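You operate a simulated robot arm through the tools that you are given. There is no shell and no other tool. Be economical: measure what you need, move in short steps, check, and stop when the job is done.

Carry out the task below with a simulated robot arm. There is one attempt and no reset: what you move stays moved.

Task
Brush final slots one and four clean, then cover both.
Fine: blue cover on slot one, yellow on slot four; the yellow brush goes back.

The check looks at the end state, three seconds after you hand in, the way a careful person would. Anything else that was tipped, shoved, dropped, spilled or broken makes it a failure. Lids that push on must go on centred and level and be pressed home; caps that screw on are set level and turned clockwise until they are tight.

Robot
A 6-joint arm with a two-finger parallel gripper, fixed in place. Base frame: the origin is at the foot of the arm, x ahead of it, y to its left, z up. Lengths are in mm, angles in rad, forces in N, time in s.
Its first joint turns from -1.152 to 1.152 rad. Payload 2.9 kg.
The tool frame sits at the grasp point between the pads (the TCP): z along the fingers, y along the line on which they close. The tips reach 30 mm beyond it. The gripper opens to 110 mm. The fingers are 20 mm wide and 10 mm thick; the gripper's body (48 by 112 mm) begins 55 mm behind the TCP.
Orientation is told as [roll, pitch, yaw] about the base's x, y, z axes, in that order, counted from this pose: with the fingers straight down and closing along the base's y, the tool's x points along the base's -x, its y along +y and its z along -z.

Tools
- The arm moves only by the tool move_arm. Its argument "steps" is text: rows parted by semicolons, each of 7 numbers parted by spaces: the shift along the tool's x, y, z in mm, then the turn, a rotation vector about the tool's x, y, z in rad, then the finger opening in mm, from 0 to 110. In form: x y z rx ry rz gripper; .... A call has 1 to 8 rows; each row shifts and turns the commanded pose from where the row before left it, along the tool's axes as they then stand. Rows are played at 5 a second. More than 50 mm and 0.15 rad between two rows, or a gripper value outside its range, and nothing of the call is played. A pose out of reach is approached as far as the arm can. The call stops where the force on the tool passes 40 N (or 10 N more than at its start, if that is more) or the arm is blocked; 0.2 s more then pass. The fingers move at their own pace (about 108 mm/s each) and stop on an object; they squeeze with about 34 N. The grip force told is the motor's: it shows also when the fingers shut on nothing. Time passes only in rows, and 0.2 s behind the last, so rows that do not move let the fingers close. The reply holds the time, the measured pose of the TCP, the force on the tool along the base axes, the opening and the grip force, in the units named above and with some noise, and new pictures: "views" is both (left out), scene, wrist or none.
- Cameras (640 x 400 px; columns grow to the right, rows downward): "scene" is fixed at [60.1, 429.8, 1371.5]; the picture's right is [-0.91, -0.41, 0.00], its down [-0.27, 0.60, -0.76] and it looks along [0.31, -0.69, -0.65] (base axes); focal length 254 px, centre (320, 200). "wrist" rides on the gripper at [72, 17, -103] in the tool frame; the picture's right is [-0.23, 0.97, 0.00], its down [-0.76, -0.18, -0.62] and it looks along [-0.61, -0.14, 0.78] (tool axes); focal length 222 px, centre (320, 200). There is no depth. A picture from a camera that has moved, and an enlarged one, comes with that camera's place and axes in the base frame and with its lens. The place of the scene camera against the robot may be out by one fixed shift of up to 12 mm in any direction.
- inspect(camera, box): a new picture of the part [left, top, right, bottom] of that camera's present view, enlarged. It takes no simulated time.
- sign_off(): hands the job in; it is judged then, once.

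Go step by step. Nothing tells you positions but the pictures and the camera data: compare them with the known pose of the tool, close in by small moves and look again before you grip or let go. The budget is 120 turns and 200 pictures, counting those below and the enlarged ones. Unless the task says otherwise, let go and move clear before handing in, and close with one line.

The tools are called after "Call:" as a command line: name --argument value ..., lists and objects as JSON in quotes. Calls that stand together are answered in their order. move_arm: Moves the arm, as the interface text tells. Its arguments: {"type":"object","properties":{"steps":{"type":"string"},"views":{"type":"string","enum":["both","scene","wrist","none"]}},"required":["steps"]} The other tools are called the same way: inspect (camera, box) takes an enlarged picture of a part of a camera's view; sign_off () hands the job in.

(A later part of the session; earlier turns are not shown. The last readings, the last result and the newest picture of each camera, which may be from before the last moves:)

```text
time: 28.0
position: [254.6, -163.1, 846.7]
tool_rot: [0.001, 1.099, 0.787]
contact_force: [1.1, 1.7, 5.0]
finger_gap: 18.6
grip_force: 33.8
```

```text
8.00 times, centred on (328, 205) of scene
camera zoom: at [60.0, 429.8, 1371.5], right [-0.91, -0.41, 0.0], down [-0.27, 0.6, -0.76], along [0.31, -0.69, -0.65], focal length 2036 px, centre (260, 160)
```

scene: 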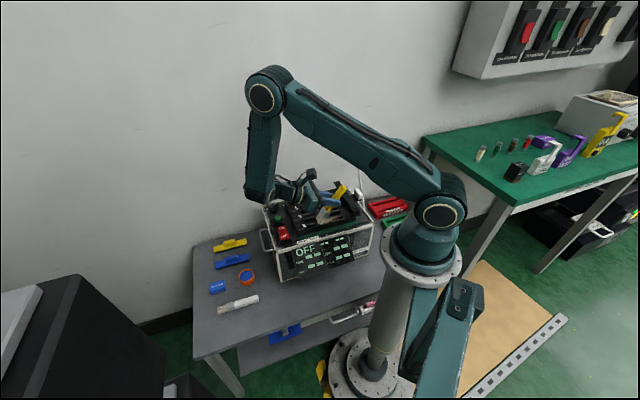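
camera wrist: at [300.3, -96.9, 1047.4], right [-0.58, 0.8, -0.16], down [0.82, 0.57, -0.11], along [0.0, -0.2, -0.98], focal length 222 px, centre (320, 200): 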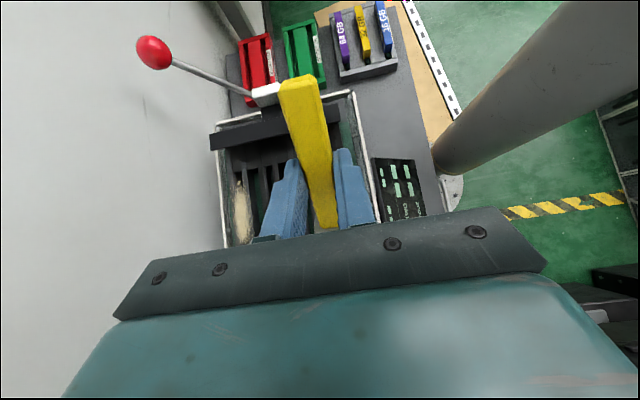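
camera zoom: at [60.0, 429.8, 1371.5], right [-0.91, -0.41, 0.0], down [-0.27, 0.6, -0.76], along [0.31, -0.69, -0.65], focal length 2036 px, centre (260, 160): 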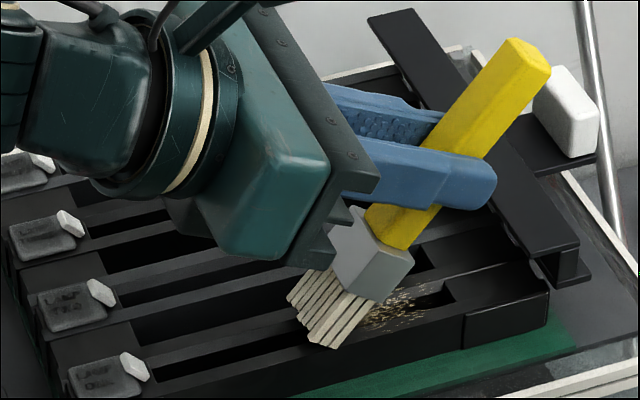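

Swept area is clean now. Continue to the far end.

Call:
move_arm --steps "5.0 0 14.3 0 0 0 0;6.8 0 13.4 0 0 0 0;6.3 0 13.6 0 0 0 0;6.8 0 13.4 0 0 0 0" --views "none"

Call:
inspect --camera "scene" --box '[290, 180, 380, 240]'

```text
time: 29.0
position: [212.1, -202.4, 843.9]
tool_rot: [0.003, 1.099, 0.789]
contact_force: [5.7, 9.3, 12.0]
finger_gap: 18.7
grip_force: 34.1
```

```text
6.67 times, centred on (335, 210) of scene
camera zoom: at [60.1, 430.1, 1371.4], right [-0.91, -0.41, 0.0], down [-0.27, 0.6, -0.76], along [0.31, -0.69, -0.65], focal length 1697 px, centre (220, 133)
```

zoom: 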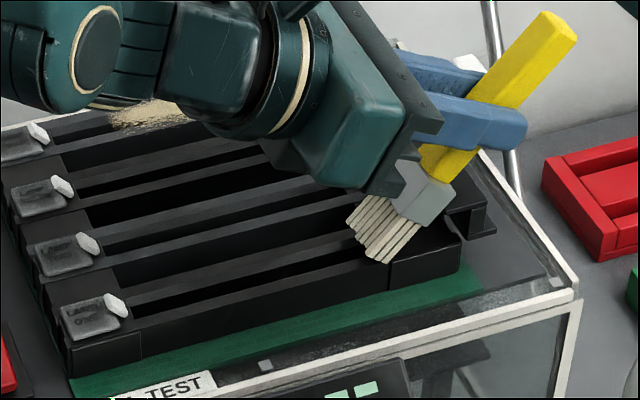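

Slot one looks clean. Lift and move over to slot four.

Call:
move_arm --steps "26.7 0 -13.6 0 0 0 0;-17.1 0 -33.5 0 0 0 0;-17.1 0 -33.5 0 0 0 0;-17.1 0 -33.5 0 0 0 0;0 -46.5 0 0 0 0 0;0 -46.5 0 0 0 0 0;0 -46.5 0 0 0 0 0;0 0 0 0 0 0 0" --views "none"

Call:
inspect --camera "scene" --box '[270, 165, 375, 235]'

Call:
inspect --camera "scene" --box '[285, 180, 330, 210]'

```text
time: 30.8
position: [383.3, -222.8, 871.6]
tool_rot: [-0.002, 1.095, 0.784]
contact_force: [-0.1, -0.5, -0.5]
finger_gap: 18.7
grip_force: 34.1
out of reach, approached as far as the arm can: row 7
```

```text
5.71 times, centred on (322, 200) of scene
camera zoom: at [60.1, 429.7, 1371.5], right [-0.91, -0.41, 0.0], down [-0.27, 0.6, -0.76], along [0.31, -0.69, -0.65], focal length 1454 px, centre (306, 200)
```

zoom: 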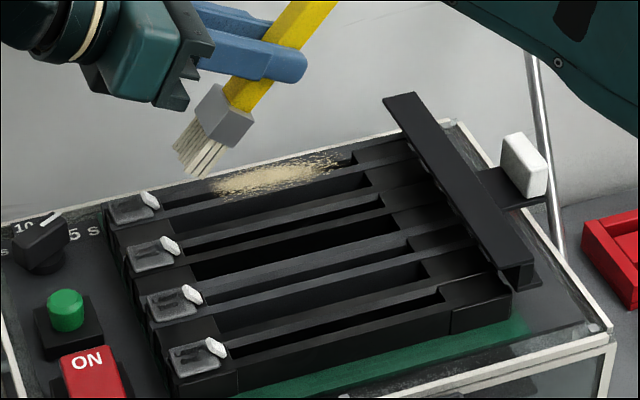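

```text
13.33 times, centred on (308, 195) of scene
camera zoom: at [60.1, 429.7, 1371.5], right [-0.91, -0.41, 0.0], down [-0.27, 0.6, -0.76], along [0.31, -0.69, -0.65], focal length 3393 px, centre (487, 267)
```

zoom: 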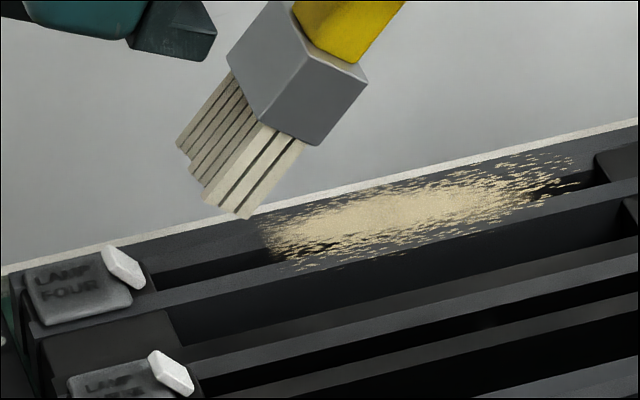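

Call:
move_arm --steps "2.3 -1 4.5 0 -0.1 0 0;-8.4 0 5.4 0 0 0 0;-6.7 0 4.3 0 0 0 0;0 0 0 0 0 0 0" --views "none"

Call:
inspect --camera "scene" --box '[280, 175, 340, 215]'

```text
time: 31.8
position: [381.2, -227.0, 855.5]
tool_rot: [-0.001, 1.0, 0.785]
contact_force: [-0.1, -0.3, -0.6]
finger_gap: 18.7
grip_force: 33.5
```

```text
10.00 times, centred on (310, 195) of scene
camera zoom: at [60.1, 429.8, 1371.5], right [-0.91, -0.41, 0.0], down [-0.27, 0.6, -0.76], along [0.31, -0.69, -0.65], focal length 2545 px, centre (420, 250)
```

zoom: 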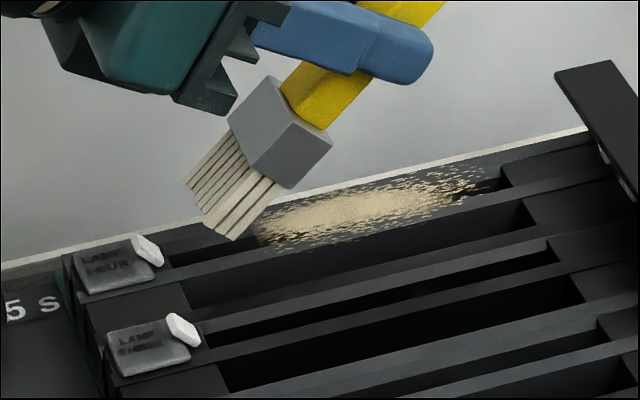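

Call:
move_arm --steps "-4.2 -3 2.7 0 0 0 0;-2.5 0 1.6 0 0 0 0;-2.5 0 1.6 0 0 0 0;0 0 0 0 0 0 0" --views "none"

Call:
inspect --camera "scene" --box '[280, 175, 340, 215]'

```text
time: 32.8
position: [383.9, -230.3, 843.6]
tool_rot: [-0.001, 1.0, 0.783]
contact_force: [0.5, 0.3, 0.7]
finger_gap: 18.9
grip_force: 34.3
```

```text
10.00 times, centred on (310, 195) of scene
camera zoom: at [60.1, 429.8, 1371.5], right [-0.91, -0.41, 0.0], down [-0.27, 0.6, -0.76], along [0.31, -0.69, -0.65], focal length 2545 px, centre (420, 250)
```

zoom: 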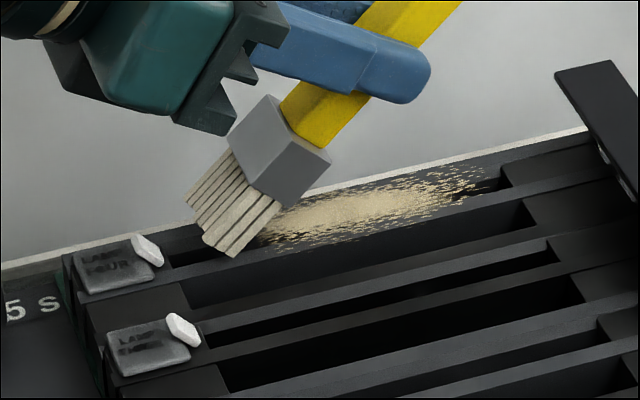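

Call:
move_arm --steps "-1.7 0 1.1 0 0 0 0;-1.7 0 1.1 0 0 0 0;0 0 0 0 0 0 0" --views "none"

```text
time: 33.6
position: [384.2, -230.0, 840.9]
tool_rot: [-0.001, 1.001, 0.782]
contact_force: [-2.0, 0.0, 7.2]
finger_gap: 19.0
grip_force: 33.9
```

Contact (7 N). Press slightly more and sweep.

Call:
move_arm --steps "-1.7 0 1.1 0 0 0 0;8.1 0 12.6 0 0 0 0;8.1 0 12.6 0 0 0 0;7.6 0 12.9 0 0 0 0;8.1 0 12.6 0 0 0 0" --views "none"

Call:
inspect --camera "scene" --box '[285, 170, 360, 220]'

```text
time: 34.8
position: [342.7, -271.5, 837.8]
tool_rot: [0.0, 1.0, 0.785]
contact_force: [1.3, 2.8, 10.7]
finger_gap: 18.3
grip_force: 33.8
```

```text
8.00 times, centred on (322, 195) of scene
camera zoom: at [60.0, 429.9, 1371.5], right [-0.91, -0.41, 0.0], down [-0.27, 0.6, -0.76], along [0.31, -0.69, -0.65], focal length 2036 px, centre (300, 240)
```

zoom: 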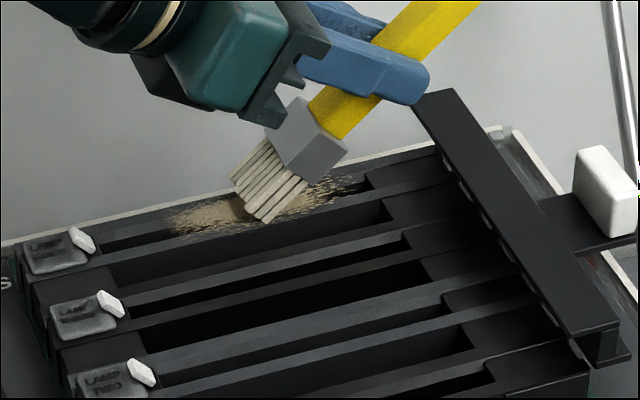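

Call:
move_arm --steps "7.6 0 12.9 0 0 0 0;8.1 0 12.6 0 0 0 0;7.6 0 12.9 0 0 0 0" --views "scene"

Call:
inspect --camera "scene" --box '[285, 155, 375, 215]'

Call:
inspect --camera "wrist" --box '[150, 0, 450, 230]'

```text
time: 35.6
position: [311.6, -304.2, 836.3]
tool_rot: [-0.005, 1.001, 0.784]
contact_force: [5.4, 6.5, 17.7]
finger_gap: 18.7
grip_force: 33.9
```

scene: 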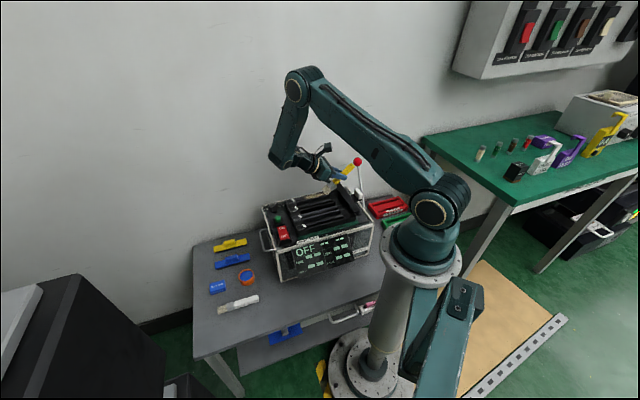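

```text
6.67 times, centred on (330, 185) of scene
camera zoom: at [60.0, 430.1, 1371.4], right [-0.91, -0.41, 0.0], down [-0.27, 0.6, -0.76], along [0.31, -0.69, -0.65], focal length 1697 px, centre (253, 300)
```

zoom: 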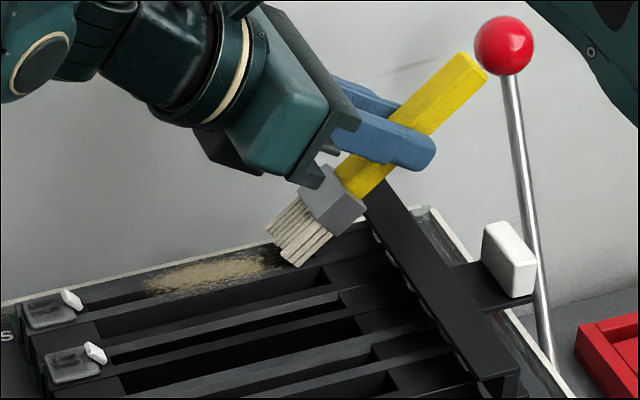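

```text
1.74 times, centred on (300, 115) of wrist
camera zoom: at [332.1, -259.2, 952.8], right [-0.6, 0.78, -0.19], down [0.79, 0.54, -0.3], along [-0.13, -0.33, -0.93], focal length 386 px, centre (355, 348)
```

zoom: 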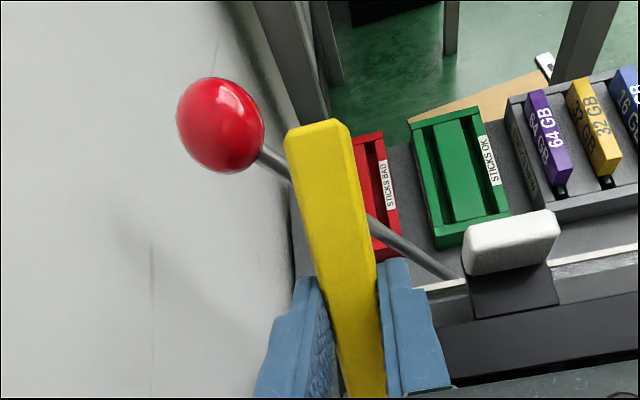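

Call:
move_arm --steps "8.4 0 -5.4 0 0 0 0;-27 0 -42 0 0 0 0;-27 0 -42 0 0 0 0;-2 0 -3.5 0 0 0 0;-7.1 0 4.6 0 0 0 0;0 0 0 0 0 0 0" --views "none"

Call:
inspect --camera "scene" --box '[280, 175, 340, 215]'

```text
time: 37.0
position: [383.2, -231.6, 838.2]
tool_rot: [-0.001, 1.002, 0.785]
contact_force: [0.2, 0.0, -0.8]
finger_gap: 18.9
grip_force: 34.3
```

```text
10.00 times, centred on (310, 195) of scene
camera zoom: at [60.1, 429.8, 1371.5], right [-0.91, -0.41, 0.0], down [-0.27, 0.6, -0.76], along [0.31, -0.69, -0.65], focal length 2545 px, centre (420, 250)
```

zoom: 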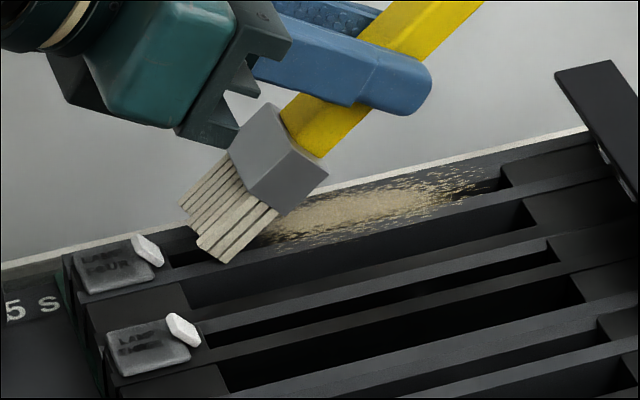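

Call:
move_arm --steps "2.7 0 4.2 0 0.05 0 0;-2 0 1.2 0 0 0 0;-1.7 0 1.0 0 0 0 0;-1.7 0 1.0 0 0 0 0;0 0 0 0 0 0 0" --views "none"

```text
time: 38.2
position: [378.9, -234.9, 832.1]
tool_rot: [-0.006, 1.054, 0.776]
contact_force: [-3.4, -8.3, 25.1]
finger_gap: 18.8
grip_force: 33.6
```

Call:
move_arm --steps "7 0 12.1 0 0 0 0;7 0 12.1 0 0 0 0;6.7 0 12.3 0 0 0 0;6.7 0 12.3 0 0 0 0" --views "none"

Call:
inspect --camera "scene" --box '[285, 170, 360, 220]'

```text
time: 39.2
position: [339.5, -272.5, 831.4]
tool_rot: [0.0, 1.05, 0.786]
contact_force: [0.6, 0.9, -0.7]
finger_gap: 18.9
grip_force: 33.7
```

```text
8.00 times, centred on (322, 195) of scene
camera zoom: at [60.1, 429.8, 1371.5], right [-0.91, -0.41, 0.0], down [-0.27, 0.6, -0.76], along [0.31, -0.69, -0.65], focal length 2036 px, centre (300, 240)
```

zoom: 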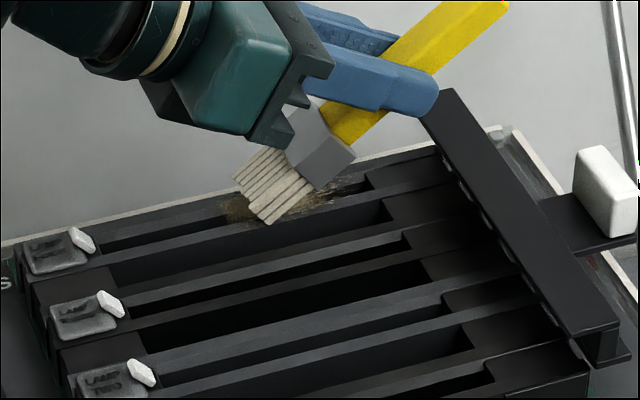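

Lost contact midway; back up 22 mm, press again, and sweep on.

Call:
move_arm --steps "4.3 0 -2.5 0 0 0 0;-12.5 0 -21.7 0 0 0 0;-5.2 0 3 0 0 0 0;-1.7 0 1 0 0 0 0;-1.7 0 1 0 0 0 0;0 0 0 0 0 0 0" --views "none"

```text
time: 40.6
position: [357.6, -255.2, 826.8]
tool_rot: [-0.002, 1.05, 0.782]
contact_force: [-5.5, -3.2, 16.8]
finger_gap: 18.8
grip_force: 34.3
```

Call:
move_arm --steps "6.7 0 12.3 0 0 0 0;6.7 0 12.3 0 0 0 0;6.5 0 12.4 0 0 0 0;6.5 0 12.4 0 0 0 0" --views "none"

Call:
inspect --camera "scene" --box '[285, 165, 375, 225]'

```text
time: 41.6
position: [318.6, -295.3, 825.4]
tool_rot: [0.001, 1.048, 0.785]
contact_force: [2.4, 2.5, 11.6]
finger_gap: 19.0
grip_force: 34.2
```

```text
6.67 times, centred on (330, 195) of scene
camera zoom: at [60.0, 429.9, 1371.5], right [-0.91, -0.41, 0.0], down [-0.27, 0.6, -0.76], along [0.31, -0.69, -0.65], focal length 1697 px, centre (253, 233)
```

zoom: 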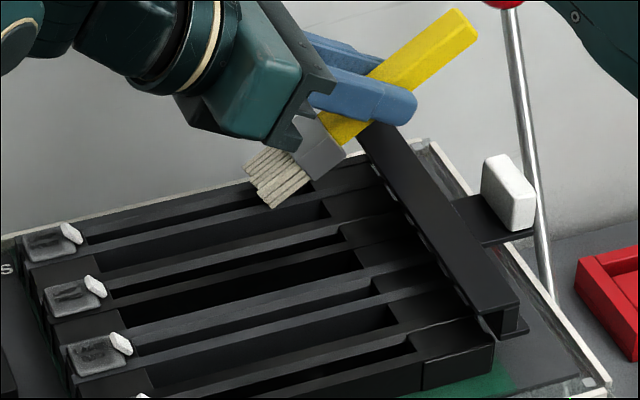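

Call:
move_arm --steps "3.0 0 5.2 0 0 0 0;3.0 0 5.2 0 0 0 0" --views "none"

Call:
inspect --camera "scene" --box '[310, 150, 370, 190]'

Call:
inspect --camera "wrist" --box '[150, 0, 450, 230]'

```text
time: 42.2
position: [311.8, -302.6, 824.3]
tool_rot: [-0.004, 1.049, 0.786]
contact_force: [10.3, 13.2, 11.9]
finger_gap: 19.0
grip_force: 33.9
```

```text
10.00 times, centred on (340, 170) of scene
camera zoom: at [60.2, 430.2, 1371.4], right [-0.91, -0.41, 0.0], down [-0.27, 0.6, -0.76], along [0.31, -0.69, -0.65], focal length 2545 px, centre (120, 500)
```

zoom: 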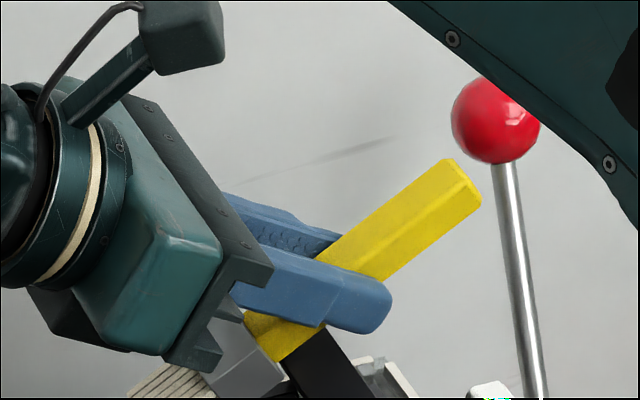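

```text
1.74 times, centred on (300, 115) of wrist
camera zoom: at [335.9, -253.1, 938.3], right [-0.61, 0.77, -0.2], down [0.78, 0.53, -0.35], along [-0.16, -0.37, -0.92], focal length 386 px, centre (355, 348)
```

zoom: 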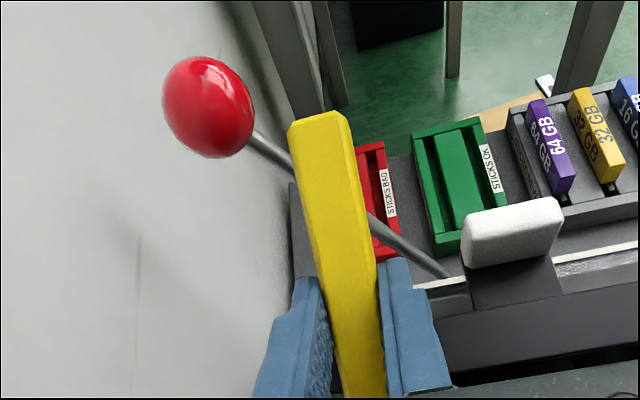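

Side force rising — handle nearing the clamp bar; I lift off and look at slot four.

Call:
move_arm --steps "26 0 -15 0 0 0 0;-10 0 -17.4 0 0 0 0;8.7 0 -5 0 0 0 0;-24.9 30 -43.3 0 0 0 0;8.7 30 -5 0 0 0 0;0 0 0 0 0 0 0" --views "none"

Call:
inspect --camera "scene" --box '[290, 175, 365, 225]'

Call:
inspect --camera "wrist" --box '[160, 60, 440, 240]'

```text
refused: row 4 steps farther than a row can; nothing moved
```

```text
8.00 times, centred on (328, 200) of scene
camera zoom: at [60.2, 430.2, 1371.4], right [-0.91, -0.41, 0.0], down [-0.27, 0.6, -0.76], along [0.31, -0.69, -0.65], focal length 2036 px, centre (260, 200)
```

zoom: 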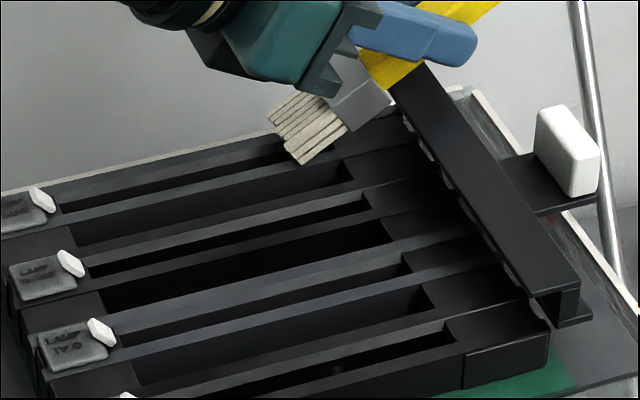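

```text
2.22 times, centred on (300, 150) of wrist
camera zoom: at [335.9, -253.1, 938.3], right [-0.61, 0.77, -0.2], down [0.78, 0.53, -0.35], along [-0.16, -0.37, -0.92], focal length 494 px, centre (364, 311)
```

zoom: 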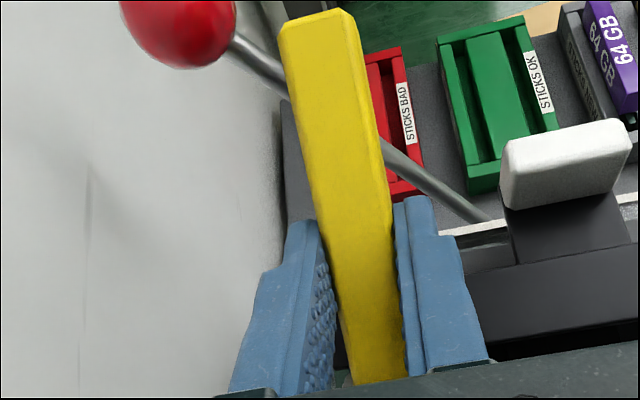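

Call:
move_arm --steps "13 0 -7.5 0 0 0 0;13 0 -7.5 0 0 0 0;-10 0 -17.4 0 0 0 0;8.7 0 -5 0 0 0 0;-12.5 30 -21.7 0 0 0 0;-12.5 30 -21.7 0 0 0 0;8.7 30 -5 0 0 0 0;0 0 0 0 0 0 0" --views "none"

Call:
inspect --camera "scene" --box '[280, 175, 385, 245]'

Call:
inspect --camera "wrist" --box '[160, 60, 440, 240]'

```text
time: 44.0
position: [294.8, -190.4, 875.1]
tool_rot: [0.0, 1.052, 0.785]
contact_force: [-0.4, -0.9, -0.8]
finger_gap: 18.9
grip_force: 33.6
```

```text
5.71 times, centred on (332, 210) of scene
camera zoom: at [60.1, 429.8, 1371.5], right [-0.91, -0.41, 0.0], down [-0.27, 0.6, -0.76], along [0.31, -0.69, -0.65], focal length 1454 px, centre (249, 143)
```

zoom: 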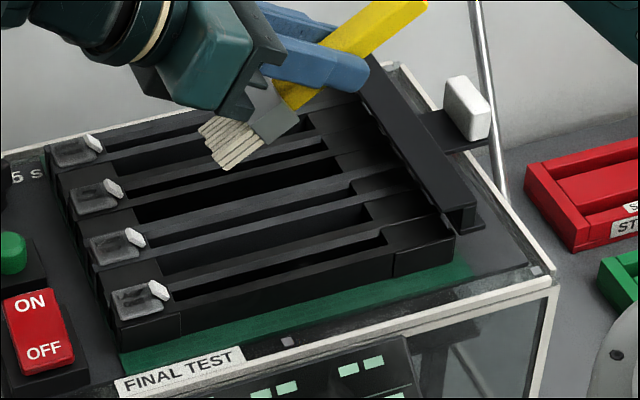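

```text
2.22 times, centred on (300, 150) of wrist
camera zoom: at [320.0, -140.5, 989.5], right [-0.61, 0.77, -0.2], down [0.78, 0.52, -0.35], along [-0.17, -0.37, -0.92], focal length 494 px, centre (364, 311)
```

zoom: 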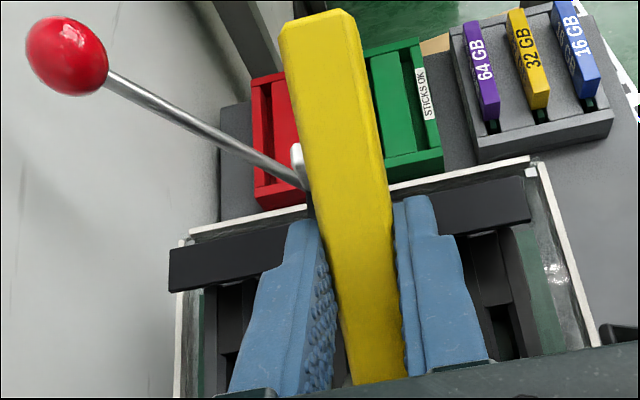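

Slots visible look clean. Lift up and untilt partway so slot four is visible.

Call:
move_arm --steps "34.7 0 -19.9 0 0 0 0;0 0 0 0 -0.15 0 0;0 0 0 0 -0.15 0 0;0 0 0 0 -0.15 0 0;0 0 0 0 -0.15 0 0;0 0 0 0 -0.15 0 0;0 0 0 0 0 0 0" --views "scene"

Call:
inspect --camera "scene" --box '[280, 145, 385, 215]'

Call:
inspect --camera "wrist" --box '[100, 30, 440, 240]'

```text
time: 45.6
position: [296.0, -190.2, 913.9]
tool_rot: [0.001, 0.299, 0.786]
contact_force: [-0.4, 0.2, -0.4]
finger_gap: 19.1
grip_force: 33.3
```

scene: 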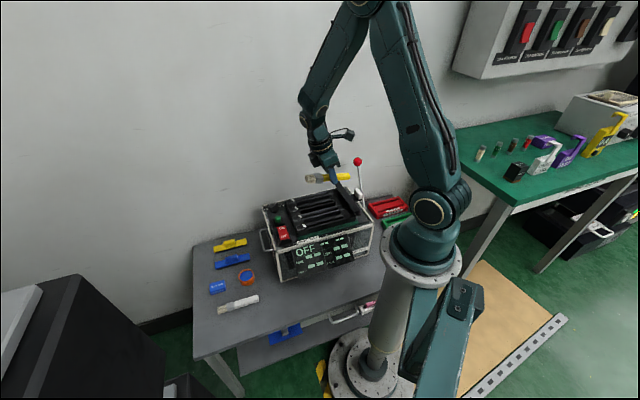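

```text
5.71 times, centred on (332, 180) of scene
camera zoom: at [60.1, 429.8, 1371.5], right [-0.91, -0.41, 0.0], down [-0.27, 0.6, -0.76], along [0.31, -0.69, -0.65], focal length 1454 px, centre (249, 314)
```

zoom: 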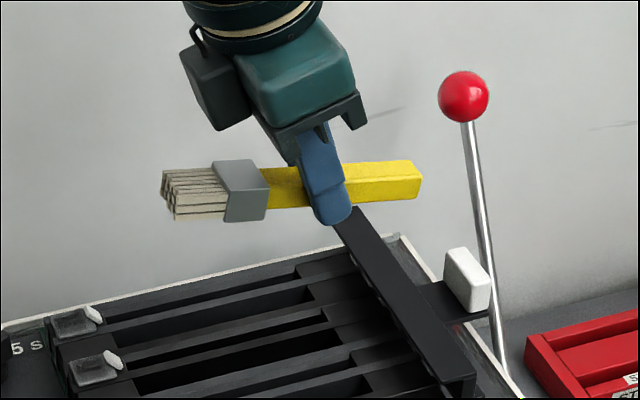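

```text
1.88 times, centred on (270, 135) of wrist
camera zoom: at [255.6, -206.3, 1034.3], right [-0.54, 0.84, -0.07], down [0.77, 0.52, 0.37], along [0.35, 0.15, -0.93], focal length 418 px, centre (414, 322)
```

zoom: 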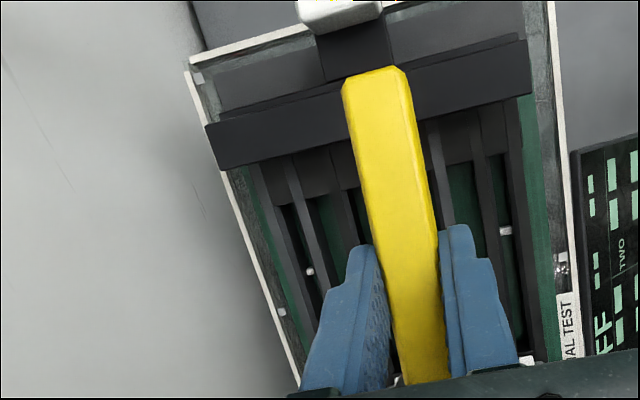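

Both slots look clean. The brush pivoted ~0.5 rad in the grip; I'll untilt, return over its spot, and let the table press it flat.

Call:
move_arm --steps "0 0 0 0 -0.15 0 0;0 0 0 0 -0.15 0 0;-40 22.8 0 0 0 0 0;-40 22.8 0 0 0 0 0;-40 22.8 0 0 0 0 0;-40 22.8 0 0 0 0 0;-40 22.8 0 0 0 0 0;-40 22.8 0 0 0 0 0" --views "none"

Call:
move_arm --steps "-40 22.8 0 0 0 0 0;-40 22.8 0 0 0 0 0;-28 15.5 20 0 0 0 0;0 0 45 0 0 0 0;0 0 45 0 0 0 0;0 0 45 0 0 0 0;0 0 45 0 0 0 0;0 0 0 0 0 0 0" --views "scene"

Call:
inspect --camera "scene" --box '[195, 240, 285, 340]'

```text
time: 47.4
position: [368.3, 75.2, 913.2]
tool_rot: [0.0, 0.0, 0.784]
contact_force: [1.0, 0.0, 0.3]
finger_gap: 19.0
grip_force: 33.7
```

```text
time: 49.2
position: [401.9, 197.1, 712.7]
tool_rot: [0.001, 0.0, 0.786]
contact_force: [-0.3, -0.2, 0.3]
finger_gap: 18.9
grip_force: 33.8
```

scene: 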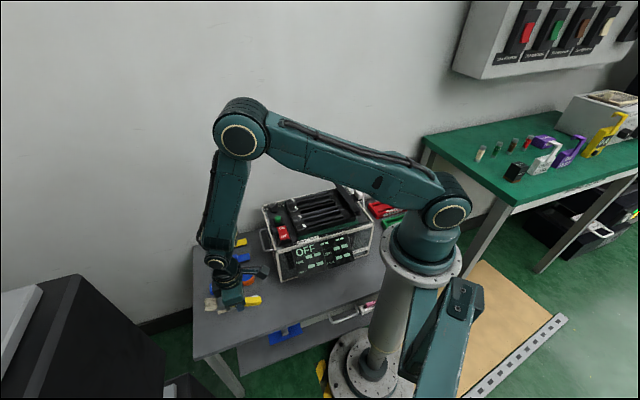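

```text
4.00 times, centred on (240, 290) of scene
camera zoom: at [60.1, 429.8, 1371.5], right [-0.91, -0.41, 0.0], down [-0.27, 0.6, -0.76], along [0.31, -0.69, -0.65], focal length 1018 px, centre (640, -160)
```

zoom: 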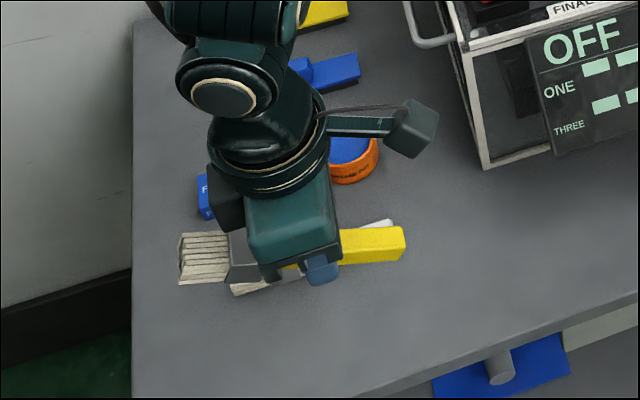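

Call:
move_arm --steps "0 0 35 0 0 0 0;0 0 30 0 0 0 0;0 0 20 0 0 0 0;0 0 4 0 0 0 0;0 0 3 0 0 0 0;0 0 3 0 0 0 0;0 0 3 0 0 0 0;0 0 3 0 0 0 0" --views "none"

Call:
inspect --camera "scene" --box '[200, 270, 290, 340]'

```text
time: 51.0
position: [401.7, 195.4, 613.3]
tool_rot: [0.001, 0.001, 0.786]
contact_force: [-0.9, 0.2, -0.4]
finger_gap: 18.9
grip_force: 33.4
```

```text
5.71 times, centred on (245, 305) of scene
camera zoom: at [60.1, 429.8, 1371.5], right [-0.91, -0.41, 0.0], down [-0.27, 0.6, -0.76], along [0.31, -0.69, -0.65], focal length 1454 px, centre (749, -400)
```

zoom: 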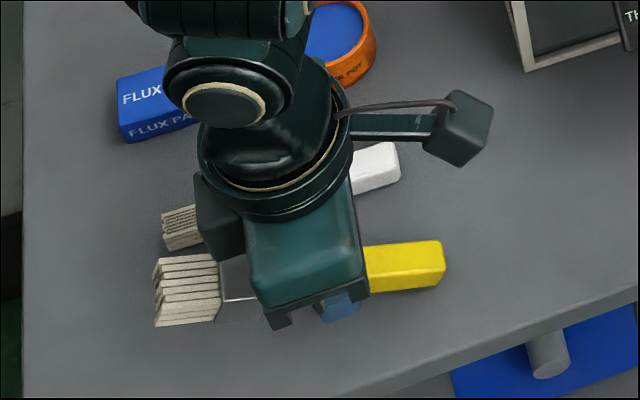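

Call:
move_arm --steps "0 0 3 0 0 0 0;0 0 3 0 0 0 0;0 0 3 0 0 0 0;0 0 3 0 0 0 0;0 0 0 0 0 0 0" --views "none"

Call:
inspect --camera "scene" --box '[200, 270, 290, 340]'

```text
time: 52.2
position: [401.6, 195.4, 602.4]
tool_rot: [0.001, -0.002, 0.786]
contact_force: [5.6, 5.3, 17.6]
finger_gap: 18.8
grip_force: 34.0
```

```text
5.71 times, centred on (245, 305) of scene
camera zoom: at [60.0, 429.8, 1371.5], right [-0.91, -0.41, 0.0], down [-0.27, 0.6, -0.76], along [0.31, -0.69, -0.65], focal length 1454 px, centre (749, -400)
```

zoom: 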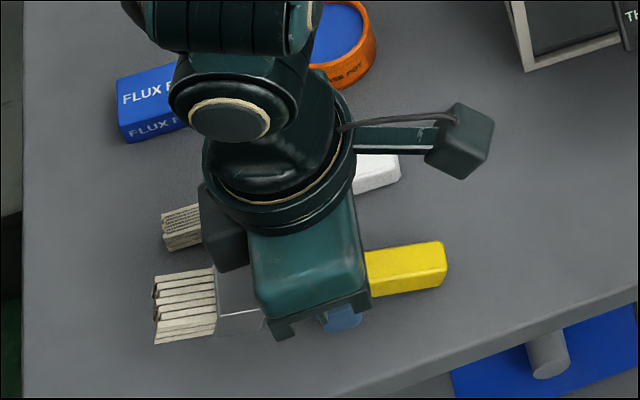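

Handle's rear is on the table and the brush is levelling out; continue pressing.

Call:
move_arm --steps "0 0 3 0 0 0 0;0 0 3 0 0 0 0;0 0 3 0 0 0 0;0 0 2 0 0 0 0;0 0 0 0 0 0 0" --views "none"

Call:
inspect --camera "scene" --box '[200, 270, 290, 340]'

```text
time: 53.4
position: [402.5, 195.2, 590.0]
tool_rot: [0.0, 0.0, 0.784]
contact_force: [2.3, 4.8, 19.7]
finger_gap: 18.8
grip_force: 33.8
```

```text
5.71 times, centred on (245, 305) of scene
camera zoom: at [59.9, 429.7, 1371.6], right [-0.91, -0.41, 0.0], down [-0.27, 0.6, -0.76], along [0.31, -0.69, -0.65], focal length 1454 px, centre (749, -400)
```

zoom: 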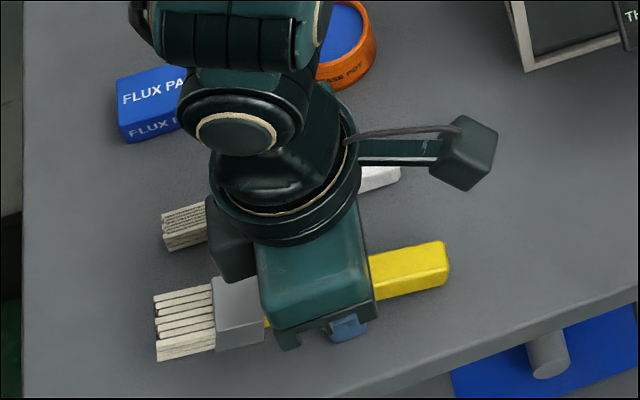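

Bristle end still ~0.13 rad high; I tilt the tool slightly to set it flat, then open.

Call:
move_arm --steps "0 0 -2 0 0 0 0;0 0 0 0 0.06 0 0;0 0 0 0 0.06 0 0;0 0 0 0 0 0 0" --views "none"

Call:
inspect --camera "scene" --box '[200, 270, 290, 340]'

```text
time: 54.4
position: [402.1, 195.2, 591.8]
tool_rot: [0.001, 0.122, 0.785]
contact_force: [0.0, 0.0, -0.2]
finger_gap: 19.1
grip_force: 33.1
```

```text
5.71 times, centred on (245, 305) of scene
camera zoom: at [60.1, 429.8, 1371.5], right [-0.91, -0.41, 0.0], down [-0.27, 0.6, -0.76], along [0.31, -0.69, -0.65], focal length 1454 px, centre (749, -400)
```

zoom: 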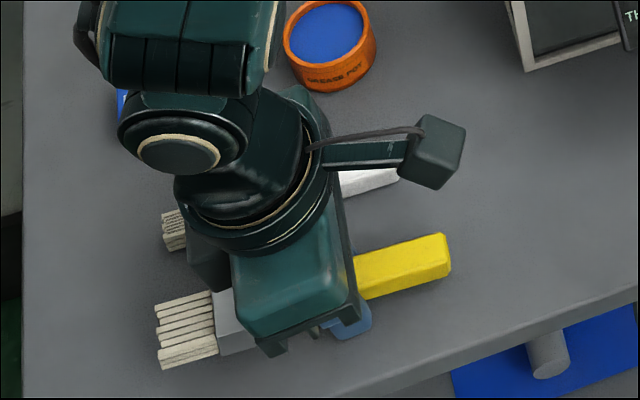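

Call:
move_arm --steps "0 0 2 0 0 0 0;0 0 0 0 0.06 0 0;0 0 0 0 0 0 0" --views "none"

Call:
inspect --camera "scene" --box '[200, 270, 290, 340]'

```text
time: 55.2
position: [403.2, 196.6, 591.9]
tool_rot: [0.0, 0.175, 0.785]
contact_force: [2.5, 4.9, 16.1]
finger_gap: 19.2
grip_force: 33.8
```

```text
5.71 times, centred on (245, 305) of scene
camera zoom: at [59.9, 429.7, 1371.6], right [-0.91, -0.41, 0.0], down [-0.27, 0.6, -0.76], along [0.31, -0.69, -0.65], focal length 1454 px, centre (749, -400)
```

zoom: 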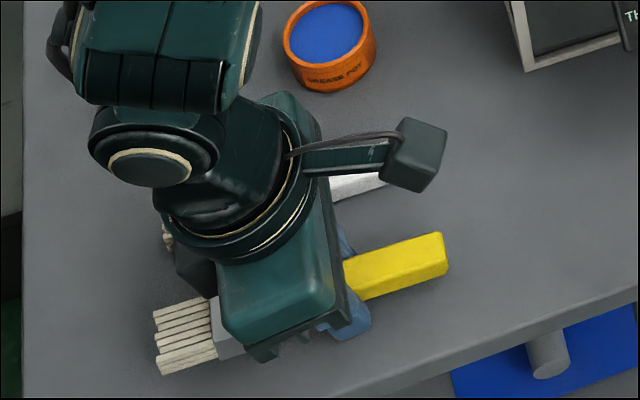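

Call:
move_arm --steps "0 0 -1 0 0 0 22;0 0 0 0 0 0 30;0 0 0 0 0 0 45;0 0 0 0 0 0 45;6 0 -30 0 0 0 45;0 0 -40 0 -0.09 0 45;0 0 -50 0 -0.085 0 45" --views "both"

Call:
inspect --camera "scene" --box '[210, 290, 275, 340]'

Call:
inspect --camera "wrist" --box '[200, 40, 400, 220]'

```text
time: 56.8
position: [410.0, 201.6, 713.2]
tool_rot: [0.002, 0.005, 0.786]
contact_force: [0.5, 0.6, -0.3]
finger_gap: 45.1
grip_force: 0.0
camera wrist: at [346.4, 164.0, 816.0], right [-0.53, 0.85, 0.0], down [0.67, 0.42, 0.62], along [0.53, 0.33, -0.79], focal length 222 px, centre (320, 200)
```

scene: 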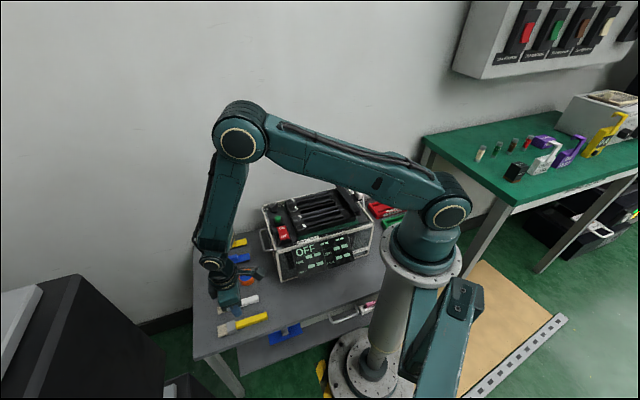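
wrist: 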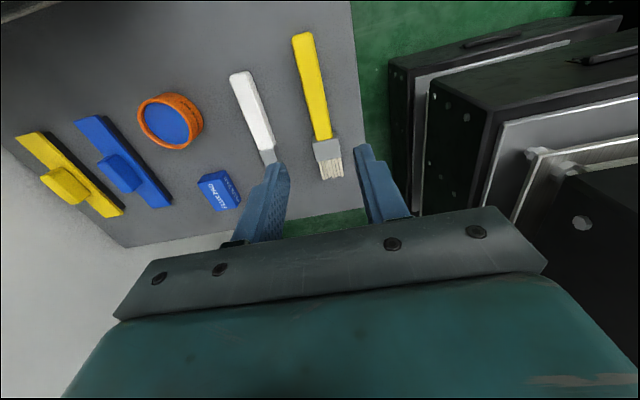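

```text
8.00 times, centred on (242, 315) of scene
camera zoom: at [60.1, 429.8, 1371.5], right [-0.91, -0.41, 0.0], down [-0.27, 0.6, -0.76], along [0.31, -0.69, -0.65], focal length 2036 px, centre (940, -720)
```

zoom: 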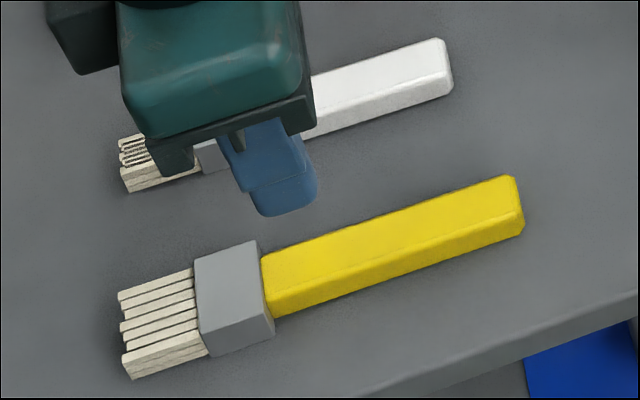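

```text
2.22 times, centred on (300, 130) of wrist
camera zoom: at [346.4, 164.0, 816.0], right [-0.53, 0.85, 0.0], down [0.67, 0.42, 0.62], along [0.53, 0.33, -0.79], focal length 494 px, centre (364, 356)
```

zoom: 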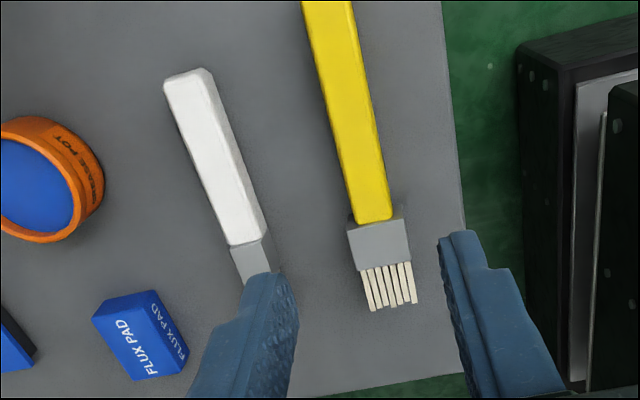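

Brush is back, lying flat within a few mm. Next, the blue cover: move above it at ≈(593,44).

Call:
move_arm --steps "-3.6 -48 0 0 0 0 45;-3.6 -48 0 0 0 0 45;-3.6 -48 0 0 0 0 45;-3.6 -48 0 0 0 0 45;-3.6 -48 0 0 0 0 45;0 0 0 0 0 0 45" --views "wrist"

Call:
inspect --camera "wrist" --box '[200, 40, 440, 220]'

```text
time: 58.2
position: [593.3, 47.3, 711.1]
tool_rot: [-0.001, 0.006, 0.787]
contact_force: [-0.6, -0.1, 0.0]
finger_gap: 45.2
grip_force: 0.1
camera wrist: at [530.0, 7.6, 814.3], right [-0.53, 0.85, 0.0], down [0.67, 0.42, 0.62], along [0.53, 0.33, -0.79], focal length 222 px, centre (320, 200)
```

wrist: 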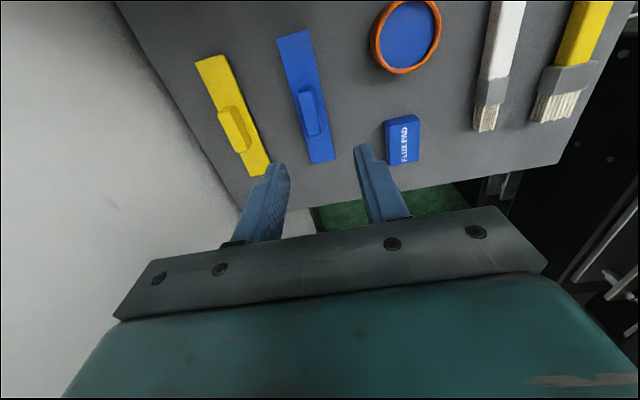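

```text
2.22 times, centred on (320, 130) of wrist
camera zoom: at [530.0, 7.6, 814.3], right [-0.53, 0.85, 0.0], down [0.67, 0.42, 0.62], along [0.53, 0.33, -0.79], focal length 494 px, centre (320, 356)
```

zoom: 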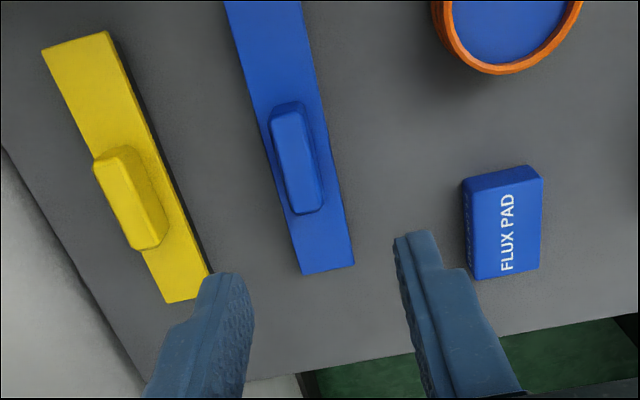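

Call:
move_arm --steps "7.8 -7.8 35 0 0 0 45;0 0 36 0 0 0 45;0 0 0 0 0 0 45" --views "wrist"

Call:
inspect --camera "wrist" --box '[200, 60, 440, 220]'

```text
time: 59.0
position: [592.7, 36.1, 641.3]
tool_rot: [0.0, 0.007, 0.787]
contact_force: [-1.1, 0.5, 0.1]
finger_gap: 45.2
grip_force: 0.0
camera wrist: at [529.9, -3.9, 744.4], right [-0.53, 0.85, 0.0], down [0.67, 0.42, 0.62], along [0.53, 0.33, -0.79], focal length 222 px, centre (320, 200)
```

wrist: 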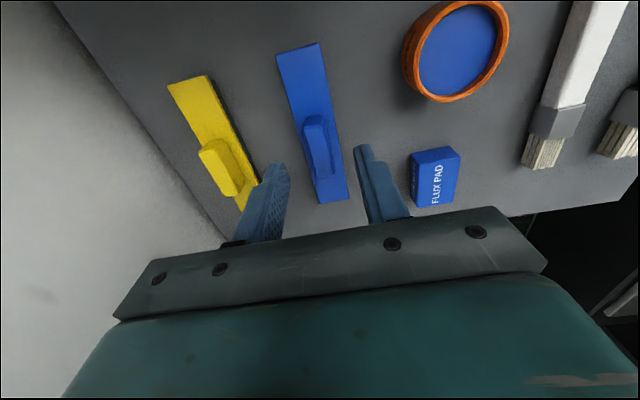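

```text
2.50 times, centred on (320, 140) of wrist
camera zoom: at [529.9, -3.9, 744.4], right [-0.53, 0.85, 0.0], down [0.67, 0.42, 0.62], along [0.53, 0.33, -0.79], focal length 555 px, centre (320, 350)
```

zoom: 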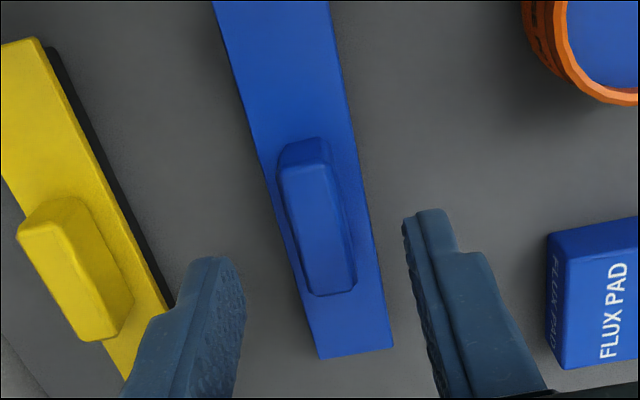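

Call:
move_arm --steps "2.7 0 14 0 0 0 40;0 0 10 0 0 0 40;0 0 0 0 0 0 40" --views "none"

Call:
inspect --camera "wrist" --box '[200, 80, 440, 240]'

Call:
inspect --camera "scene" --box '[205, 230, 265, 275]'

```text
time: 59.8
position: [590.9, 31.5, 615.6]
tool_rot: [0.0, 0.005, 0.784]
contact_force: [-0.1, -0.5, -0.3]
finger_gap: 40.0
grip_force: 0.0
```

```text
2.50 times, centred on (320, 160) of wrist
camera zoom: at [527.0, -6.5, 719.7], right [-0.53, 0.85, 0.0], down [0.67, 0.42, 0.62], along [0.53, 0.33, -0.79], focal length 555 px, centre (320, 300)
```

zoom: 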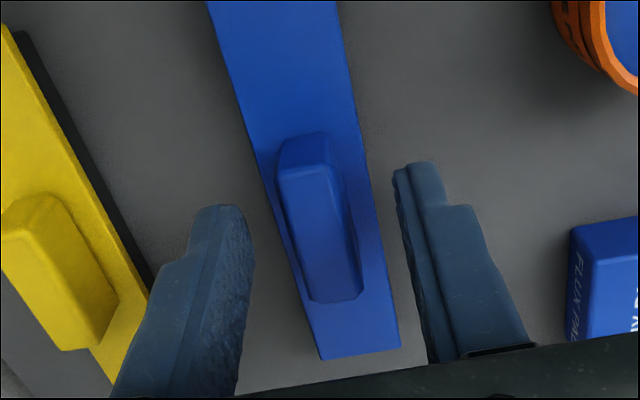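

```text
8.89 times, centred on (235, 252) of scene
camera zoom: at [60.1, 429.8, 1371.5], right [-0.91, -0.41, 0.0], down [-0.27, 0.6, -0.76], along [0.31, -0.69, -0.65], focal length 2262 px, centre (1076, -267)
```

zoom: 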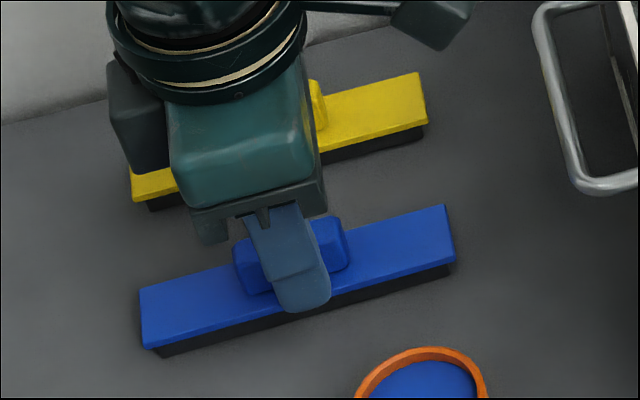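

Call:
move_arm --steps "0 -1.5 3 0 0 0 40;0 0 0 0 0 0 5;0 0 0 0 0 0 5;0 0 0 0 0 0 5;0 0 0 0 0 0 5" --views "none"

Call:
inspect --camera "wrist" --box '[200, 80, 440, 240]'

Call:
inspect --camera "scene" --box '[205, 230, 265, 275]'

```text
time: 61.0
position: [591.8, 32.8, 613.3]
tool_rot: [0.0, 0.006, 0.783]
contact_force: [0.3, -0.1, -0.4]
finger_gap: 14.6
grip_force: 34.6
```

```text
2.50 times, centred on (320, 160) of wrist
camera zoom: at [527.8, -7.3, 716.6], right [-0.53, 0.85, 0.0], down [0.67, 0.42, 0.62], along [0.53, 0.33, -0.79], focal length 555 px, centre (320, 300)
```

zoom: 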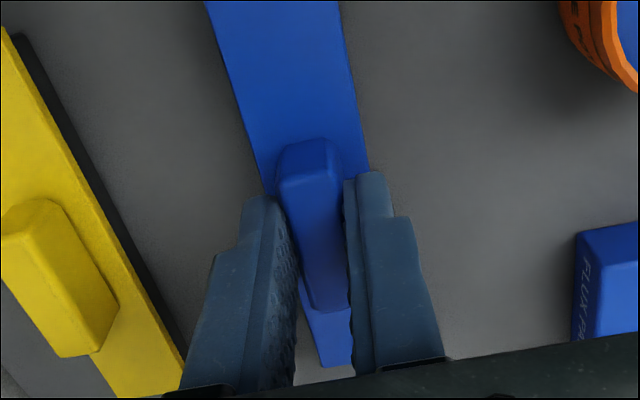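

```text
8.89 times, centred on (235, 252) of scene
camera zoom: at [60.1, 429.8, 1371.5], right [-0.91, -0.41, 0.0], down [-0.27, 0.6, -0.76], along [0.31, -0.69, -0.65], focal length 2262 px, centre (1076, -267)
```

zoom: 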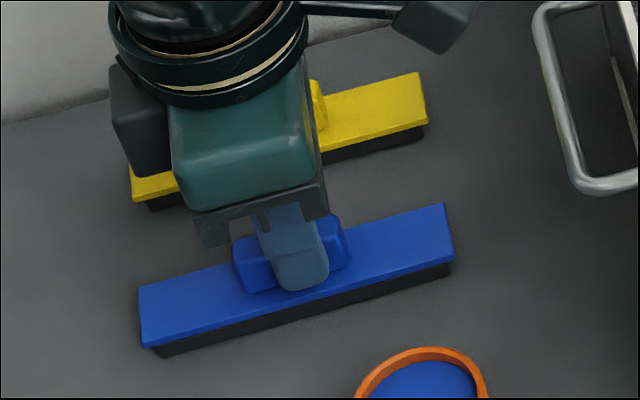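

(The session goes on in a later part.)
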